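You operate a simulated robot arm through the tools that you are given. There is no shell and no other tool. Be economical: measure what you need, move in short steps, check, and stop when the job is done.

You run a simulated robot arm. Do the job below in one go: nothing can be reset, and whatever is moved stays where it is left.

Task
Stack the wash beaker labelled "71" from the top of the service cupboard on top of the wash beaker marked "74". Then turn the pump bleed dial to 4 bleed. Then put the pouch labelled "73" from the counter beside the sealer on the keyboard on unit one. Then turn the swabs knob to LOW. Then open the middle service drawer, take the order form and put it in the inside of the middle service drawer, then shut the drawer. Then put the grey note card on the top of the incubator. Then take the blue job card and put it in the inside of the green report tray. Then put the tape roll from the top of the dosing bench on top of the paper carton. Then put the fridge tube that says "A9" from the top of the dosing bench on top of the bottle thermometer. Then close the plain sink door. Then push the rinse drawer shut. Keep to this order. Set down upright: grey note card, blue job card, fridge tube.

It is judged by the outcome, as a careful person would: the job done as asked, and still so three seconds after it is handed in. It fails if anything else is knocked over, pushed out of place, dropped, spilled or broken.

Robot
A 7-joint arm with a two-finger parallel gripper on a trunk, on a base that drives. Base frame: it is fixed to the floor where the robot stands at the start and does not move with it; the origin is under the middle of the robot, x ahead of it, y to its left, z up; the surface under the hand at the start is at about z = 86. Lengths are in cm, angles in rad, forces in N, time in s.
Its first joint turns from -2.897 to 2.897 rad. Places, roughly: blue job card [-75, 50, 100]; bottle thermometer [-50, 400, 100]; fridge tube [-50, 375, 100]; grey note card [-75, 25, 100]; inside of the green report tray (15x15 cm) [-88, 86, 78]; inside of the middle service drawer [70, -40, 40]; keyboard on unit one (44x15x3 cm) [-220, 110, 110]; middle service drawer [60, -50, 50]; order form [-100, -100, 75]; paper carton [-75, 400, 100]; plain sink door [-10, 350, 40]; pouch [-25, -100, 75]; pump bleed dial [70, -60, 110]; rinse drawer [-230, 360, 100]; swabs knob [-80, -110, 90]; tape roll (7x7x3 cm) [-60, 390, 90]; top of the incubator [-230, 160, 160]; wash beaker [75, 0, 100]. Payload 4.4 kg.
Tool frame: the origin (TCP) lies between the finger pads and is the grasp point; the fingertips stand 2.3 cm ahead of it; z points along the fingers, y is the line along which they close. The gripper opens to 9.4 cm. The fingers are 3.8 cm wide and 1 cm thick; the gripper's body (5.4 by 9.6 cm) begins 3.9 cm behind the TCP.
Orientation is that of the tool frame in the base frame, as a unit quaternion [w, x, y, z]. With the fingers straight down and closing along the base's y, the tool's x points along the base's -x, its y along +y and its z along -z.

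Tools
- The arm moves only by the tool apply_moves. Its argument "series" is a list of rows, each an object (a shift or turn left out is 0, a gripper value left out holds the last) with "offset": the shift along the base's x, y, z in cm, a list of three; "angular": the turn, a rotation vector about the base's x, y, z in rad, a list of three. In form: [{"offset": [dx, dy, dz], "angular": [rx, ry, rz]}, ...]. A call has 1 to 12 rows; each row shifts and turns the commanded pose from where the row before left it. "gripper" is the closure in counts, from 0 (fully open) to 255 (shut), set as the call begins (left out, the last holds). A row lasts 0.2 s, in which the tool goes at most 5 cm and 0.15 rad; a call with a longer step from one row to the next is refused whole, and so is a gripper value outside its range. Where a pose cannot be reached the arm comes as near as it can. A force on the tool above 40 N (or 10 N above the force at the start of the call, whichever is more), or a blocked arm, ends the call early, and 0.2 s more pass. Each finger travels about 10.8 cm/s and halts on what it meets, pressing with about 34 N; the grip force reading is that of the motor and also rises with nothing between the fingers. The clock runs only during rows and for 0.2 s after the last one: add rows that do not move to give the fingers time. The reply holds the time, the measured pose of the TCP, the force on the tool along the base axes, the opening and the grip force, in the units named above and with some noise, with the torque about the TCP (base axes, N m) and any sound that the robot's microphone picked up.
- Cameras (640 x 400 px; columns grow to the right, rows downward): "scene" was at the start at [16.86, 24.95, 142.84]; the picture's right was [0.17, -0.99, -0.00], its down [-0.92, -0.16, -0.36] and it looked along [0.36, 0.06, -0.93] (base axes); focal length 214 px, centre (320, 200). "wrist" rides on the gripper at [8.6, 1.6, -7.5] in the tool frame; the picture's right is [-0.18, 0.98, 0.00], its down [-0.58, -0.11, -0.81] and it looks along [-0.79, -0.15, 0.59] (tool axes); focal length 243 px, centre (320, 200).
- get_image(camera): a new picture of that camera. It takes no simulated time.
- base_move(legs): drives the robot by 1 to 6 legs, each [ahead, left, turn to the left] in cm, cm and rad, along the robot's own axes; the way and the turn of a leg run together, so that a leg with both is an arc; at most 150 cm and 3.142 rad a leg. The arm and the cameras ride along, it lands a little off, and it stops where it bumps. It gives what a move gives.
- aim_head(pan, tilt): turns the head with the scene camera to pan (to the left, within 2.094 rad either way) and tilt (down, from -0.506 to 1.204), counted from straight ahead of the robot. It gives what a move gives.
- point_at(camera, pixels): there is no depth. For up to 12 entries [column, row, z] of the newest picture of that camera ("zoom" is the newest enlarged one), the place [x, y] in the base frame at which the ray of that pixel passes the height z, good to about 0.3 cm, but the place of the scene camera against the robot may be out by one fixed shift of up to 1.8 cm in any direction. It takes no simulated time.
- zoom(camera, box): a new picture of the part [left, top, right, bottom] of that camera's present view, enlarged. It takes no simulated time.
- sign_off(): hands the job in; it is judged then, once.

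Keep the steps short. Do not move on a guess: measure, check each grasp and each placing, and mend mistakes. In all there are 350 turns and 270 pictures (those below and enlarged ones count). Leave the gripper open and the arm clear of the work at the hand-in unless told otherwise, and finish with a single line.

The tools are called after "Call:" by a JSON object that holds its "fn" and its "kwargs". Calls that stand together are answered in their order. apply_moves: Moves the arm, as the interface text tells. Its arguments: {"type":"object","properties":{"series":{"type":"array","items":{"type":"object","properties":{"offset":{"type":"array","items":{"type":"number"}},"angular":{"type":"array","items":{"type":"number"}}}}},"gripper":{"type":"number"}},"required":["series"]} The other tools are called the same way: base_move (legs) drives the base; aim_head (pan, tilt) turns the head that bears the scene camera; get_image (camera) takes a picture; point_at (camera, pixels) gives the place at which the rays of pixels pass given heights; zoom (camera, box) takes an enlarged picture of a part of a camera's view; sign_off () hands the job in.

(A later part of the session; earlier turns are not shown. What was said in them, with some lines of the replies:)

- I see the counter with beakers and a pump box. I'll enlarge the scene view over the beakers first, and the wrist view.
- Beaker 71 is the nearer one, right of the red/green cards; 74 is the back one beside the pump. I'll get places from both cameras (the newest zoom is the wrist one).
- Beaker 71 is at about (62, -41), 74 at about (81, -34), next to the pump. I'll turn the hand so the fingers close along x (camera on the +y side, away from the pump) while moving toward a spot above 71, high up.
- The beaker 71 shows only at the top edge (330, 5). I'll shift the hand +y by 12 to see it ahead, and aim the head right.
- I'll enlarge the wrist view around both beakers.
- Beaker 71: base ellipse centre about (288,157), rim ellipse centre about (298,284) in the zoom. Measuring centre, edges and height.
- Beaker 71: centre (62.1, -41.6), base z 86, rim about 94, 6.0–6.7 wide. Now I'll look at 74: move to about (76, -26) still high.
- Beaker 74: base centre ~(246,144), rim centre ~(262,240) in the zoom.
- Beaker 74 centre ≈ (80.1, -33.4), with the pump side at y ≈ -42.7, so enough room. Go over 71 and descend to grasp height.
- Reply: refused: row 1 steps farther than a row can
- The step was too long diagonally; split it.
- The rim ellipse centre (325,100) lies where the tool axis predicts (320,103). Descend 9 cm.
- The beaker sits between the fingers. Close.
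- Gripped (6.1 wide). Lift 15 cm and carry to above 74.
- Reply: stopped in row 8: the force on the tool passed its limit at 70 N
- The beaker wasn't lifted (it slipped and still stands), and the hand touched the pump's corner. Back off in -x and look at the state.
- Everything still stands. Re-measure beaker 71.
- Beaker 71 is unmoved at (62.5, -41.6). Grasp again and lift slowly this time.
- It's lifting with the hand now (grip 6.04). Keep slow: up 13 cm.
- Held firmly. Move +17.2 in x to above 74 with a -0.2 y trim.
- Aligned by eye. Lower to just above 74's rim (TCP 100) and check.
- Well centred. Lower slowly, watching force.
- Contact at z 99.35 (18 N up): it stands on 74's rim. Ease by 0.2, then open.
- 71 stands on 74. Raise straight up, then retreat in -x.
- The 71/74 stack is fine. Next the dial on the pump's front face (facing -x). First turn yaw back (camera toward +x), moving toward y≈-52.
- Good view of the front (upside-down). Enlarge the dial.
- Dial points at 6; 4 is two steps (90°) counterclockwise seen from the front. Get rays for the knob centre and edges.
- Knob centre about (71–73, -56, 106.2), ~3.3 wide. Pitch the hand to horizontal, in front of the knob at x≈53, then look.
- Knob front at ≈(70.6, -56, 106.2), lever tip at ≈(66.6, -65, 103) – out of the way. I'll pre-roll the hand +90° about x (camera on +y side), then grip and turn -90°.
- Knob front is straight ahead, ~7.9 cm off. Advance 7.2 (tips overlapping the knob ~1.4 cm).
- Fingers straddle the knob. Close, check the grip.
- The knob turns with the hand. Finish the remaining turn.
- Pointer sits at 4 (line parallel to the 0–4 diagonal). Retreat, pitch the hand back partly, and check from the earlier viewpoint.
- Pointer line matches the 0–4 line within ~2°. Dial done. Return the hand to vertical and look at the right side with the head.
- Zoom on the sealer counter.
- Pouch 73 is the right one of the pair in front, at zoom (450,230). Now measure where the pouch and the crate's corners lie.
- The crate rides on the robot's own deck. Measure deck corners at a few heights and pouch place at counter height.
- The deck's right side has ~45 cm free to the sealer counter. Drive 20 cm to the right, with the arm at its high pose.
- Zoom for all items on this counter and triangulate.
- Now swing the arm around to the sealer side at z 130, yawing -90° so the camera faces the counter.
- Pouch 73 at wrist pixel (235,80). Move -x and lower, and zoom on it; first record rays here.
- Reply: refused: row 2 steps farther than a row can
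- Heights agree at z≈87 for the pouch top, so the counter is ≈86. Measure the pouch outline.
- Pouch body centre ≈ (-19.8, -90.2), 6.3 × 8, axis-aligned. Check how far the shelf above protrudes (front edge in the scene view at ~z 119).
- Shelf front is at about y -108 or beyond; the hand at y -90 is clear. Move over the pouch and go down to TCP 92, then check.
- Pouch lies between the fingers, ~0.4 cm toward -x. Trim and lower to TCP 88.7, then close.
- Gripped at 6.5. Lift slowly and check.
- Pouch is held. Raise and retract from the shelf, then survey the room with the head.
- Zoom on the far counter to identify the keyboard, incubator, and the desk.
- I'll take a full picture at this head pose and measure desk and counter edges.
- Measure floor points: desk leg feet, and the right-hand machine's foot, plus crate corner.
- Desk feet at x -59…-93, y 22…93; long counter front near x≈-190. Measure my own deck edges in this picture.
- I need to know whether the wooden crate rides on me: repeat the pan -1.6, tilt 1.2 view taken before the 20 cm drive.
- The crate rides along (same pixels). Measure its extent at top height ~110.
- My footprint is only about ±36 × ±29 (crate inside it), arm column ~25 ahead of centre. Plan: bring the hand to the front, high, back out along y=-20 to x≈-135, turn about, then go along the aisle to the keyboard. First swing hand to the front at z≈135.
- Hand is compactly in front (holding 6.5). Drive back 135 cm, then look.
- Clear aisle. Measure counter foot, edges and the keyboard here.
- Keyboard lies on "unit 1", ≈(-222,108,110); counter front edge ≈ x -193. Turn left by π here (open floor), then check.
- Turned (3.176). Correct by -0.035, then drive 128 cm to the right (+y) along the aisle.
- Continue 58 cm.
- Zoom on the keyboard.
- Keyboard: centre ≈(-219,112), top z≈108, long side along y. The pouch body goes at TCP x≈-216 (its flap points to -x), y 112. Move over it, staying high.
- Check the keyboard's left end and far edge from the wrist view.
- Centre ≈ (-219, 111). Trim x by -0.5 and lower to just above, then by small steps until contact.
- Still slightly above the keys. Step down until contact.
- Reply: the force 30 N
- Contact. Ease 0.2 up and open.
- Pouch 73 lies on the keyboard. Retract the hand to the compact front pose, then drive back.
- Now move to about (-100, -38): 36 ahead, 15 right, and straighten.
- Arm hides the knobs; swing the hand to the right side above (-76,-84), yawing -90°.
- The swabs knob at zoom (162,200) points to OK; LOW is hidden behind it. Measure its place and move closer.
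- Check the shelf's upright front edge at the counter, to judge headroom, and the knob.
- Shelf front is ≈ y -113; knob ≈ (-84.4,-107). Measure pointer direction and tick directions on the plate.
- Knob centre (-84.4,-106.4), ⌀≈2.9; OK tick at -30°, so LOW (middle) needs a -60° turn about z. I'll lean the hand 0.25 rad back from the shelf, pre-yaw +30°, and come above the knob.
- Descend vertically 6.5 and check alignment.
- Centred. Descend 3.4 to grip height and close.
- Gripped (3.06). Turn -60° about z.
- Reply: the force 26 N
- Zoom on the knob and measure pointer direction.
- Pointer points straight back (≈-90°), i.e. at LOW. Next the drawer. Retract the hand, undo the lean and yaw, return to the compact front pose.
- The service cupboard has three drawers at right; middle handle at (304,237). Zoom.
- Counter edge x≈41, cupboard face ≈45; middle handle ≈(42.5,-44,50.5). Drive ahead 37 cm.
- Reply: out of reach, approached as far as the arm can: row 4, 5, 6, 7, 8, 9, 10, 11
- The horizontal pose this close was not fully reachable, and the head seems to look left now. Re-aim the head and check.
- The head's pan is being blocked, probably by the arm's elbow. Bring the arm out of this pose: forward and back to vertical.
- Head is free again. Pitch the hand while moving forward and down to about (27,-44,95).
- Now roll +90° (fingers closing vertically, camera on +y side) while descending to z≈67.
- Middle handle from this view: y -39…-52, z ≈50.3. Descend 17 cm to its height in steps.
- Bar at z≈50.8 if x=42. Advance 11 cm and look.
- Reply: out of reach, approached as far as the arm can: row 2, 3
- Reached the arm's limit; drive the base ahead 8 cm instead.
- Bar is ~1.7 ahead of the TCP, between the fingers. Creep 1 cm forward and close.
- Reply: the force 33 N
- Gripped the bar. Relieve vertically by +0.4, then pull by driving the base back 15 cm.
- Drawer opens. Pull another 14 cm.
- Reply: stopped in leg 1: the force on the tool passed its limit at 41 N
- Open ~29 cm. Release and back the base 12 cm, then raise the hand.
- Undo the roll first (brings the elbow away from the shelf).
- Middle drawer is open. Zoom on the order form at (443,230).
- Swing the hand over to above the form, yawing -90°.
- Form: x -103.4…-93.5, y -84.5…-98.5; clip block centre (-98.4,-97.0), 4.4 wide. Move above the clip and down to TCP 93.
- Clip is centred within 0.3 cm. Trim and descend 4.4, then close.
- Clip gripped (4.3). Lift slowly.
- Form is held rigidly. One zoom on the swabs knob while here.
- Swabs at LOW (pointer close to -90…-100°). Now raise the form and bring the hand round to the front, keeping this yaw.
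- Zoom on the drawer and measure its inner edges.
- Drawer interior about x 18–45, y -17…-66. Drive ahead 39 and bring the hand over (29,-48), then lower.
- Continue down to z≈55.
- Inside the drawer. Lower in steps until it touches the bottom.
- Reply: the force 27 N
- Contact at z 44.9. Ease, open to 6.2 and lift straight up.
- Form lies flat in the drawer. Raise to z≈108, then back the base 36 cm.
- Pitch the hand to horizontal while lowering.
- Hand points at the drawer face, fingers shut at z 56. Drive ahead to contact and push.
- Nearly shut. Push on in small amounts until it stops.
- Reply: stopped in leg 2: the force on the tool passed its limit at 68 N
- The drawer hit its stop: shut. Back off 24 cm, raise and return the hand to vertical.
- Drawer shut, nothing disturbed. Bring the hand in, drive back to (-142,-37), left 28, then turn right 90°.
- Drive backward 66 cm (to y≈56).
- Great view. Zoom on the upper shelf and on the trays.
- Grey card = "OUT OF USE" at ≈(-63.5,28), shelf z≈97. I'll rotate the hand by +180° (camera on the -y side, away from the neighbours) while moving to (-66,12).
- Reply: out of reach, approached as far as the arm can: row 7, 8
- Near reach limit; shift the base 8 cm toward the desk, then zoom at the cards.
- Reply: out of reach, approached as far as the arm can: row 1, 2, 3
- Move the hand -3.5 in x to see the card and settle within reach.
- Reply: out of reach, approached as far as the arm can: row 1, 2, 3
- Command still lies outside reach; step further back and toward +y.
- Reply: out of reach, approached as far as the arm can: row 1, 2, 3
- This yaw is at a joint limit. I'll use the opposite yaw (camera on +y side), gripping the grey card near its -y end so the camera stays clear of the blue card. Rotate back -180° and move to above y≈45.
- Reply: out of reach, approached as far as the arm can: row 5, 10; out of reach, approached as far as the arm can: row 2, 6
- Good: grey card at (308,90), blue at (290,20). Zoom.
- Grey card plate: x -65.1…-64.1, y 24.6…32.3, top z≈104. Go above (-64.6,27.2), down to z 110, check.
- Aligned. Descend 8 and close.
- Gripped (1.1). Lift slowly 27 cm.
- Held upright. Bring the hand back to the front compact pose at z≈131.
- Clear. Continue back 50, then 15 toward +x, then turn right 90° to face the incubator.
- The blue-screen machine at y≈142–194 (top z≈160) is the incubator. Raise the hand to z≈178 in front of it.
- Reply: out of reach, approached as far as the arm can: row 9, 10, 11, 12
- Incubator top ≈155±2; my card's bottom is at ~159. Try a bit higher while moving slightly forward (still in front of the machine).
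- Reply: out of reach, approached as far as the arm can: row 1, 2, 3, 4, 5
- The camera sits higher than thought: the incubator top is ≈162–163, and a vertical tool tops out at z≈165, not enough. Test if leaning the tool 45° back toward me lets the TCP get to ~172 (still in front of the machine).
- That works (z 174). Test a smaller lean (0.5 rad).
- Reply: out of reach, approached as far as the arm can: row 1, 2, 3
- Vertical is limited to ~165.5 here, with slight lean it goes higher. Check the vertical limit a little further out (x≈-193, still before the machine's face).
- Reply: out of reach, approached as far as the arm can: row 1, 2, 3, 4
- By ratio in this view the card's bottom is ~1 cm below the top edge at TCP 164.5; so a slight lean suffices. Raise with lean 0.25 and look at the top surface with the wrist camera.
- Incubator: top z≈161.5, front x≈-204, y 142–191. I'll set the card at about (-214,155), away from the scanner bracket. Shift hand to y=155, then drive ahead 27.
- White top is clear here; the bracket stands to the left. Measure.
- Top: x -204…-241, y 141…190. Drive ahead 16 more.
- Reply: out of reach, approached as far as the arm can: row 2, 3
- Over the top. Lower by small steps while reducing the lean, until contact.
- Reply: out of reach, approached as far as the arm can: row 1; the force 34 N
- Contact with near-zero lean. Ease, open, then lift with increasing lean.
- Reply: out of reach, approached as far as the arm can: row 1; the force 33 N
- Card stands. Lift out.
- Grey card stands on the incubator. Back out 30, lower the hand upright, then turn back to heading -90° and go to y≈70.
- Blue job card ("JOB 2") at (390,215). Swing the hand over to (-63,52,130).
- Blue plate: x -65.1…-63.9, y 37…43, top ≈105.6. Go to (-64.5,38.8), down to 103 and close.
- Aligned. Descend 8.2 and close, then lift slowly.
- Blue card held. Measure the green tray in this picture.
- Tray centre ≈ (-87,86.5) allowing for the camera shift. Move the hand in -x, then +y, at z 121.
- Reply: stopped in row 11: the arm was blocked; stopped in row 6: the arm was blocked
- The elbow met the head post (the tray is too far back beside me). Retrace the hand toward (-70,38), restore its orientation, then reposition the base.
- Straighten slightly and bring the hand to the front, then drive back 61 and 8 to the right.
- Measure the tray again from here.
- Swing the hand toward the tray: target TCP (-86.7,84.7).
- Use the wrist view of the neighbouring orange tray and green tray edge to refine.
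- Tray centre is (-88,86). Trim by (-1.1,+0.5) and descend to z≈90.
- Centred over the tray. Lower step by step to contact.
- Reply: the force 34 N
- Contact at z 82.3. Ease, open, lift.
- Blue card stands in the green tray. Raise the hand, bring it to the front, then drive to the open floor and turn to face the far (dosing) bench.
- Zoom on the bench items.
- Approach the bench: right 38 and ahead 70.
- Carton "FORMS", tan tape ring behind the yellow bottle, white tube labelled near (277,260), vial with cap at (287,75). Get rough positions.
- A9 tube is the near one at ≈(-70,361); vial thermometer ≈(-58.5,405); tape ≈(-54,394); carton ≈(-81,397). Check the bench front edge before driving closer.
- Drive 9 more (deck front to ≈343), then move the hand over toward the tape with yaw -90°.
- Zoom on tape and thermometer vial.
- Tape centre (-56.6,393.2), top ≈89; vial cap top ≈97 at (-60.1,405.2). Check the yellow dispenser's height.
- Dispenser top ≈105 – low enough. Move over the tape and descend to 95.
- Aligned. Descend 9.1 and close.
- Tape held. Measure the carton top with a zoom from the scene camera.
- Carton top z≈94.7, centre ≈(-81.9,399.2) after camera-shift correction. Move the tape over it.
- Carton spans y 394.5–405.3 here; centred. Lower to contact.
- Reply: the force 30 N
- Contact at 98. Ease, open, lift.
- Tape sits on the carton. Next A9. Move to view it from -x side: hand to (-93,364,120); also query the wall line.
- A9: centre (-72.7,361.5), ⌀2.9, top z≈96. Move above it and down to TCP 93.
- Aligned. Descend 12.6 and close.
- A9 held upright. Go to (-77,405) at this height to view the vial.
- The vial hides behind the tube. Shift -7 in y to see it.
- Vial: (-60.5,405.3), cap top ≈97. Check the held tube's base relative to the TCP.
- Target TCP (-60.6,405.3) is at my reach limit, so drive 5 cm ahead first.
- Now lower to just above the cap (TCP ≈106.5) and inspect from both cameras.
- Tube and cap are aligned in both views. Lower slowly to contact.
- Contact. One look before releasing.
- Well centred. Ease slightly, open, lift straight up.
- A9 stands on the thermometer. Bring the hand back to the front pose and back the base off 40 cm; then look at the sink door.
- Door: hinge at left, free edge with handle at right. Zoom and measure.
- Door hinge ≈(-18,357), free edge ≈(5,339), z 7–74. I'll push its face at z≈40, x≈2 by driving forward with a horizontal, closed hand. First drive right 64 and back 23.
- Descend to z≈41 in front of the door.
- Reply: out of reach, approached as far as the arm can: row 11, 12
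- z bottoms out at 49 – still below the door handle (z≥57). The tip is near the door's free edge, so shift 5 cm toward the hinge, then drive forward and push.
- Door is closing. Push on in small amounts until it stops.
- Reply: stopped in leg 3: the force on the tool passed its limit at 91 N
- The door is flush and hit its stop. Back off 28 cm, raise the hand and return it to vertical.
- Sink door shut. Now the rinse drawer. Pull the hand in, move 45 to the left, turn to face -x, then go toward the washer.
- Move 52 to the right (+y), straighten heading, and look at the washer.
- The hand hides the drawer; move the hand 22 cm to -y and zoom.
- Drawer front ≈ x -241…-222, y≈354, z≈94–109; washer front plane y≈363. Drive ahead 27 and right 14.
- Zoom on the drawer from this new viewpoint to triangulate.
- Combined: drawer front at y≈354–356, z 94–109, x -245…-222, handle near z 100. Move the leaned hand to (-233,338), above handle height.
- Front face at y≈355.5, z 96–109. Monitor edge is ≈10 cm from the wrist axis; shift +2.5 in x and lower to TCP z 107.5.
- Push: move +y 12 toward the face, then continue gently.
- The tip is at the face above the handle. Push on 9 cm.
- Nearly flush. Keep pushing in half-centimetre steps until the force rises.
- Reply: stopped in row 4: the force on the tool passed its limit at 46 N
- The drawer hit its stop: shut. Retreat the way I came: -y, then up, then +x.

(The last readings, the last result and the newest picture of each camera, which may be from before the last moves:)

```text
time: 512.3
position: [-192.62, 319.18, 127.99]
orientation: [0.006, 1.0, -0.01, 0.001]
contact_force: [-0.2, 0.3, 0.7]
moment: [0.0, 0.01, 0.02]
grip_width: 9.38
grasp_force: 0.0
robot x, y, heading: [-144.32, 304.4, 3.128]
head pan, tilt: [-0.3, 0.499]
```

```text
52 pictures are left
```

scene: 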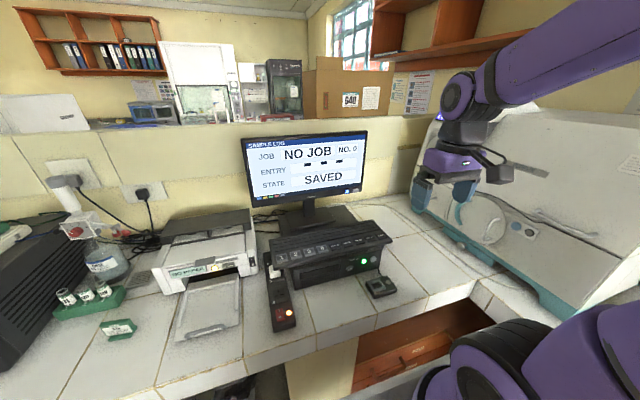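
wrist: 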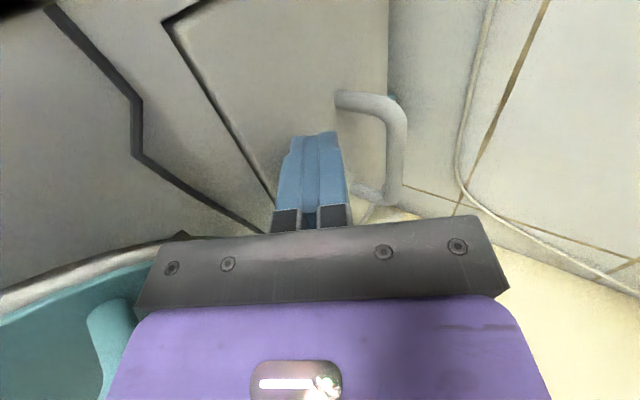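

Back the base 30 cm and verify the drawer and the earlier results with the head camera.

Call:
{"fn": "base_move", "kwargs": {"legs": [[-32, 0, 0]]}}

Call:
{"fn": "aim_head", "kwargs": {"pan": -0.5, "tilt": 0.4}}

Call:
{"fn": "zoom", "kwargs": {"camera": "scene", "box": [240, 60, 480, 240]}}

Call:
{"fn": "aim_head", "kwargs": {"pan": -1.5, "tilt": 0.5}}

Call:
{"fn": "get_image", "kwargs": {"camera": "scene"}}

Call:
{"fn": "aim_head", "kwargs": {"pan": 0.7, "tilt": 0.1}}

Call:
{"fn": "get_image", "kwargs": {"camera": "scene"}}

```text
time: 514.4
position: [-160.54, 318.69, 127.98]
orientation: [0.006, 1.0, -0.007, 0.001]
contact_force: [-0.8, 0.3, 0.6]
moment: [0.0, -0.02, -0.01]
grip_width: 9.4
grasp_force: 0.0
robot x, y, heading: [-112.28, 303.62, 3.128]
head pan, tilt: [-0.3, 0.499]
```

```text
time: 515.1
position: [-160.57, 318.61, 127.92]
orientation: [0.007, 1.0, -0.008, 0.0]
contact_force: [0.2, 0.6, -0.3]
moment: [-0.03, 0.01, -0.02]
grip_width: 9.4
grasp_force: 0.2
robot x, y, heading: [-112.24, 303.82, 3.137]
head pan, tilt: [-0.499, 0.4]
```

```text
2.22 times, centred on (360, 150) of scene
```

zoom: 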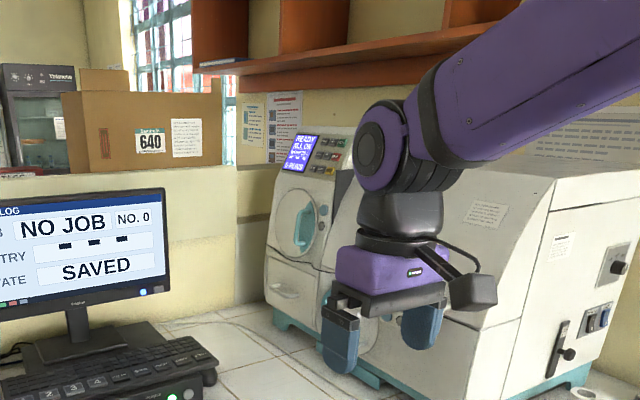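

```text
time: 516.4
position: [-160.65, 318.68, 128.02]
orientation: [0.007, 1.0, -0.008, 0.001]
contact_force: [0.3, 0.1, 1.0]
moment: [-0.01, -0.03, 0.02]
grip_width: 9.42
grasp_force: 0.0
robot x, y, heading: [-112.66, 303.85, 3.133]
head pan, tilt: [-1.499, 0.499]
```

```text
50 pictures are left
```

scene: 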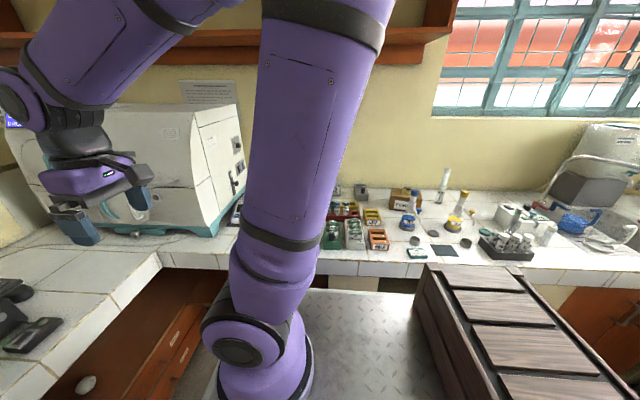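

```text
time: 518.5
position: [-160.55, 318.67, 128.02]
orientation: [0.007, 1.0, -0.008, 0.001]
contact_force: [-0.5, 0.4, 0.3]
moment: [-0.01, -0.01, 0.0]
grip_width: 9.38
grasp_force: 0.1
robot x, y, heading: [-112.47, 303.7, 3.129]
head pan, tilt: [0.7, 0.099]
```

```text
49 pictures are left
```

scene: 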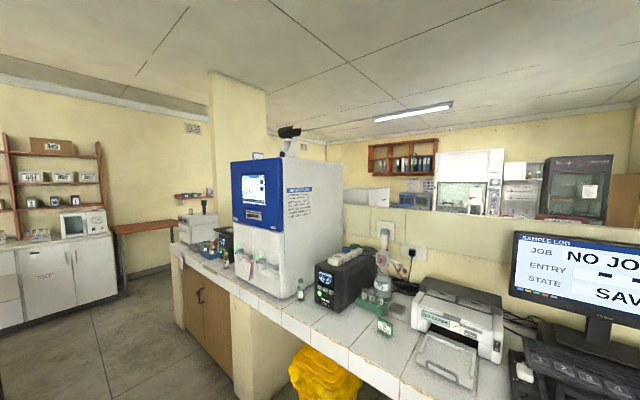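

Drawer is flush. Zoom on the incubator top for the card, then the dosing bench.

Call:
{"fn": "zoom", "kwargs": {"camera": "scene", "box": [215, 110, 345, 200]}}

Call:
{"fn": "aim_head", "kwargs": {"pan": -1.7, "tilt": 0.5}}

Call:
{"fn": "zoom", "kwargs": {"camera": "scene", "box": [260, 130, 600, 330]}}

```text
4.44 times, centred on (280, 155) of scene
```

zoom: 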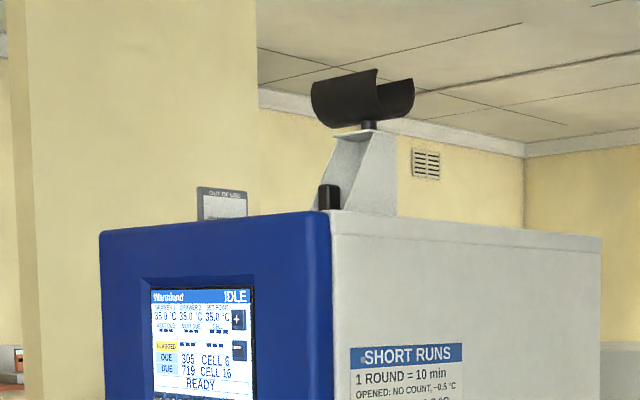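

```text
time: 520.7
position: [-160.66, 318.74, 128.0]
orientation: [0.006, 1.0, -0.007, 0.001]
contact_force: [-0.4, 0.0, 0.5]
moment: [-0.03, 0.0, 0.05]
grip_width: 9.39
grasp_force: 0.0
robot x, y, heading: [-112.51, 303.76, 3.128]
head pan, tilt: [-1.7, 0.499]
```

```text
1.88 times, centred on (430, 230) of scene
```

zoom: 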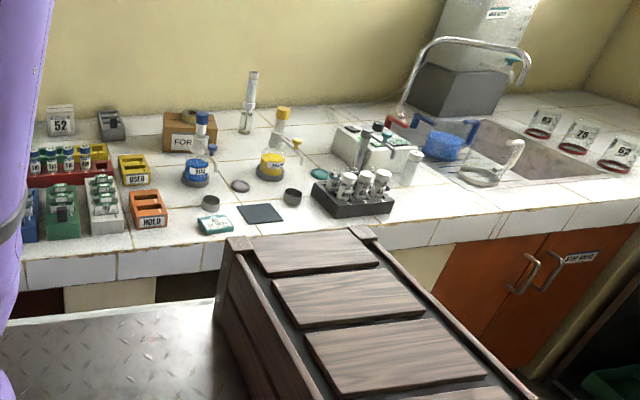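

Every placing is still as I left it: the card is upright, tape and tube are stacked, and the door and drawer are shut. The gripper is open and the arm is clear, so I hand in.

Call:
{"fn": "sign_off", "kwargs": {}}

```text
The job is handed in.
```

All eleven steps were done in the order given and the job is handed in; the swabs knob is at LOW, but its pointer may be up to about 10° past the mark.
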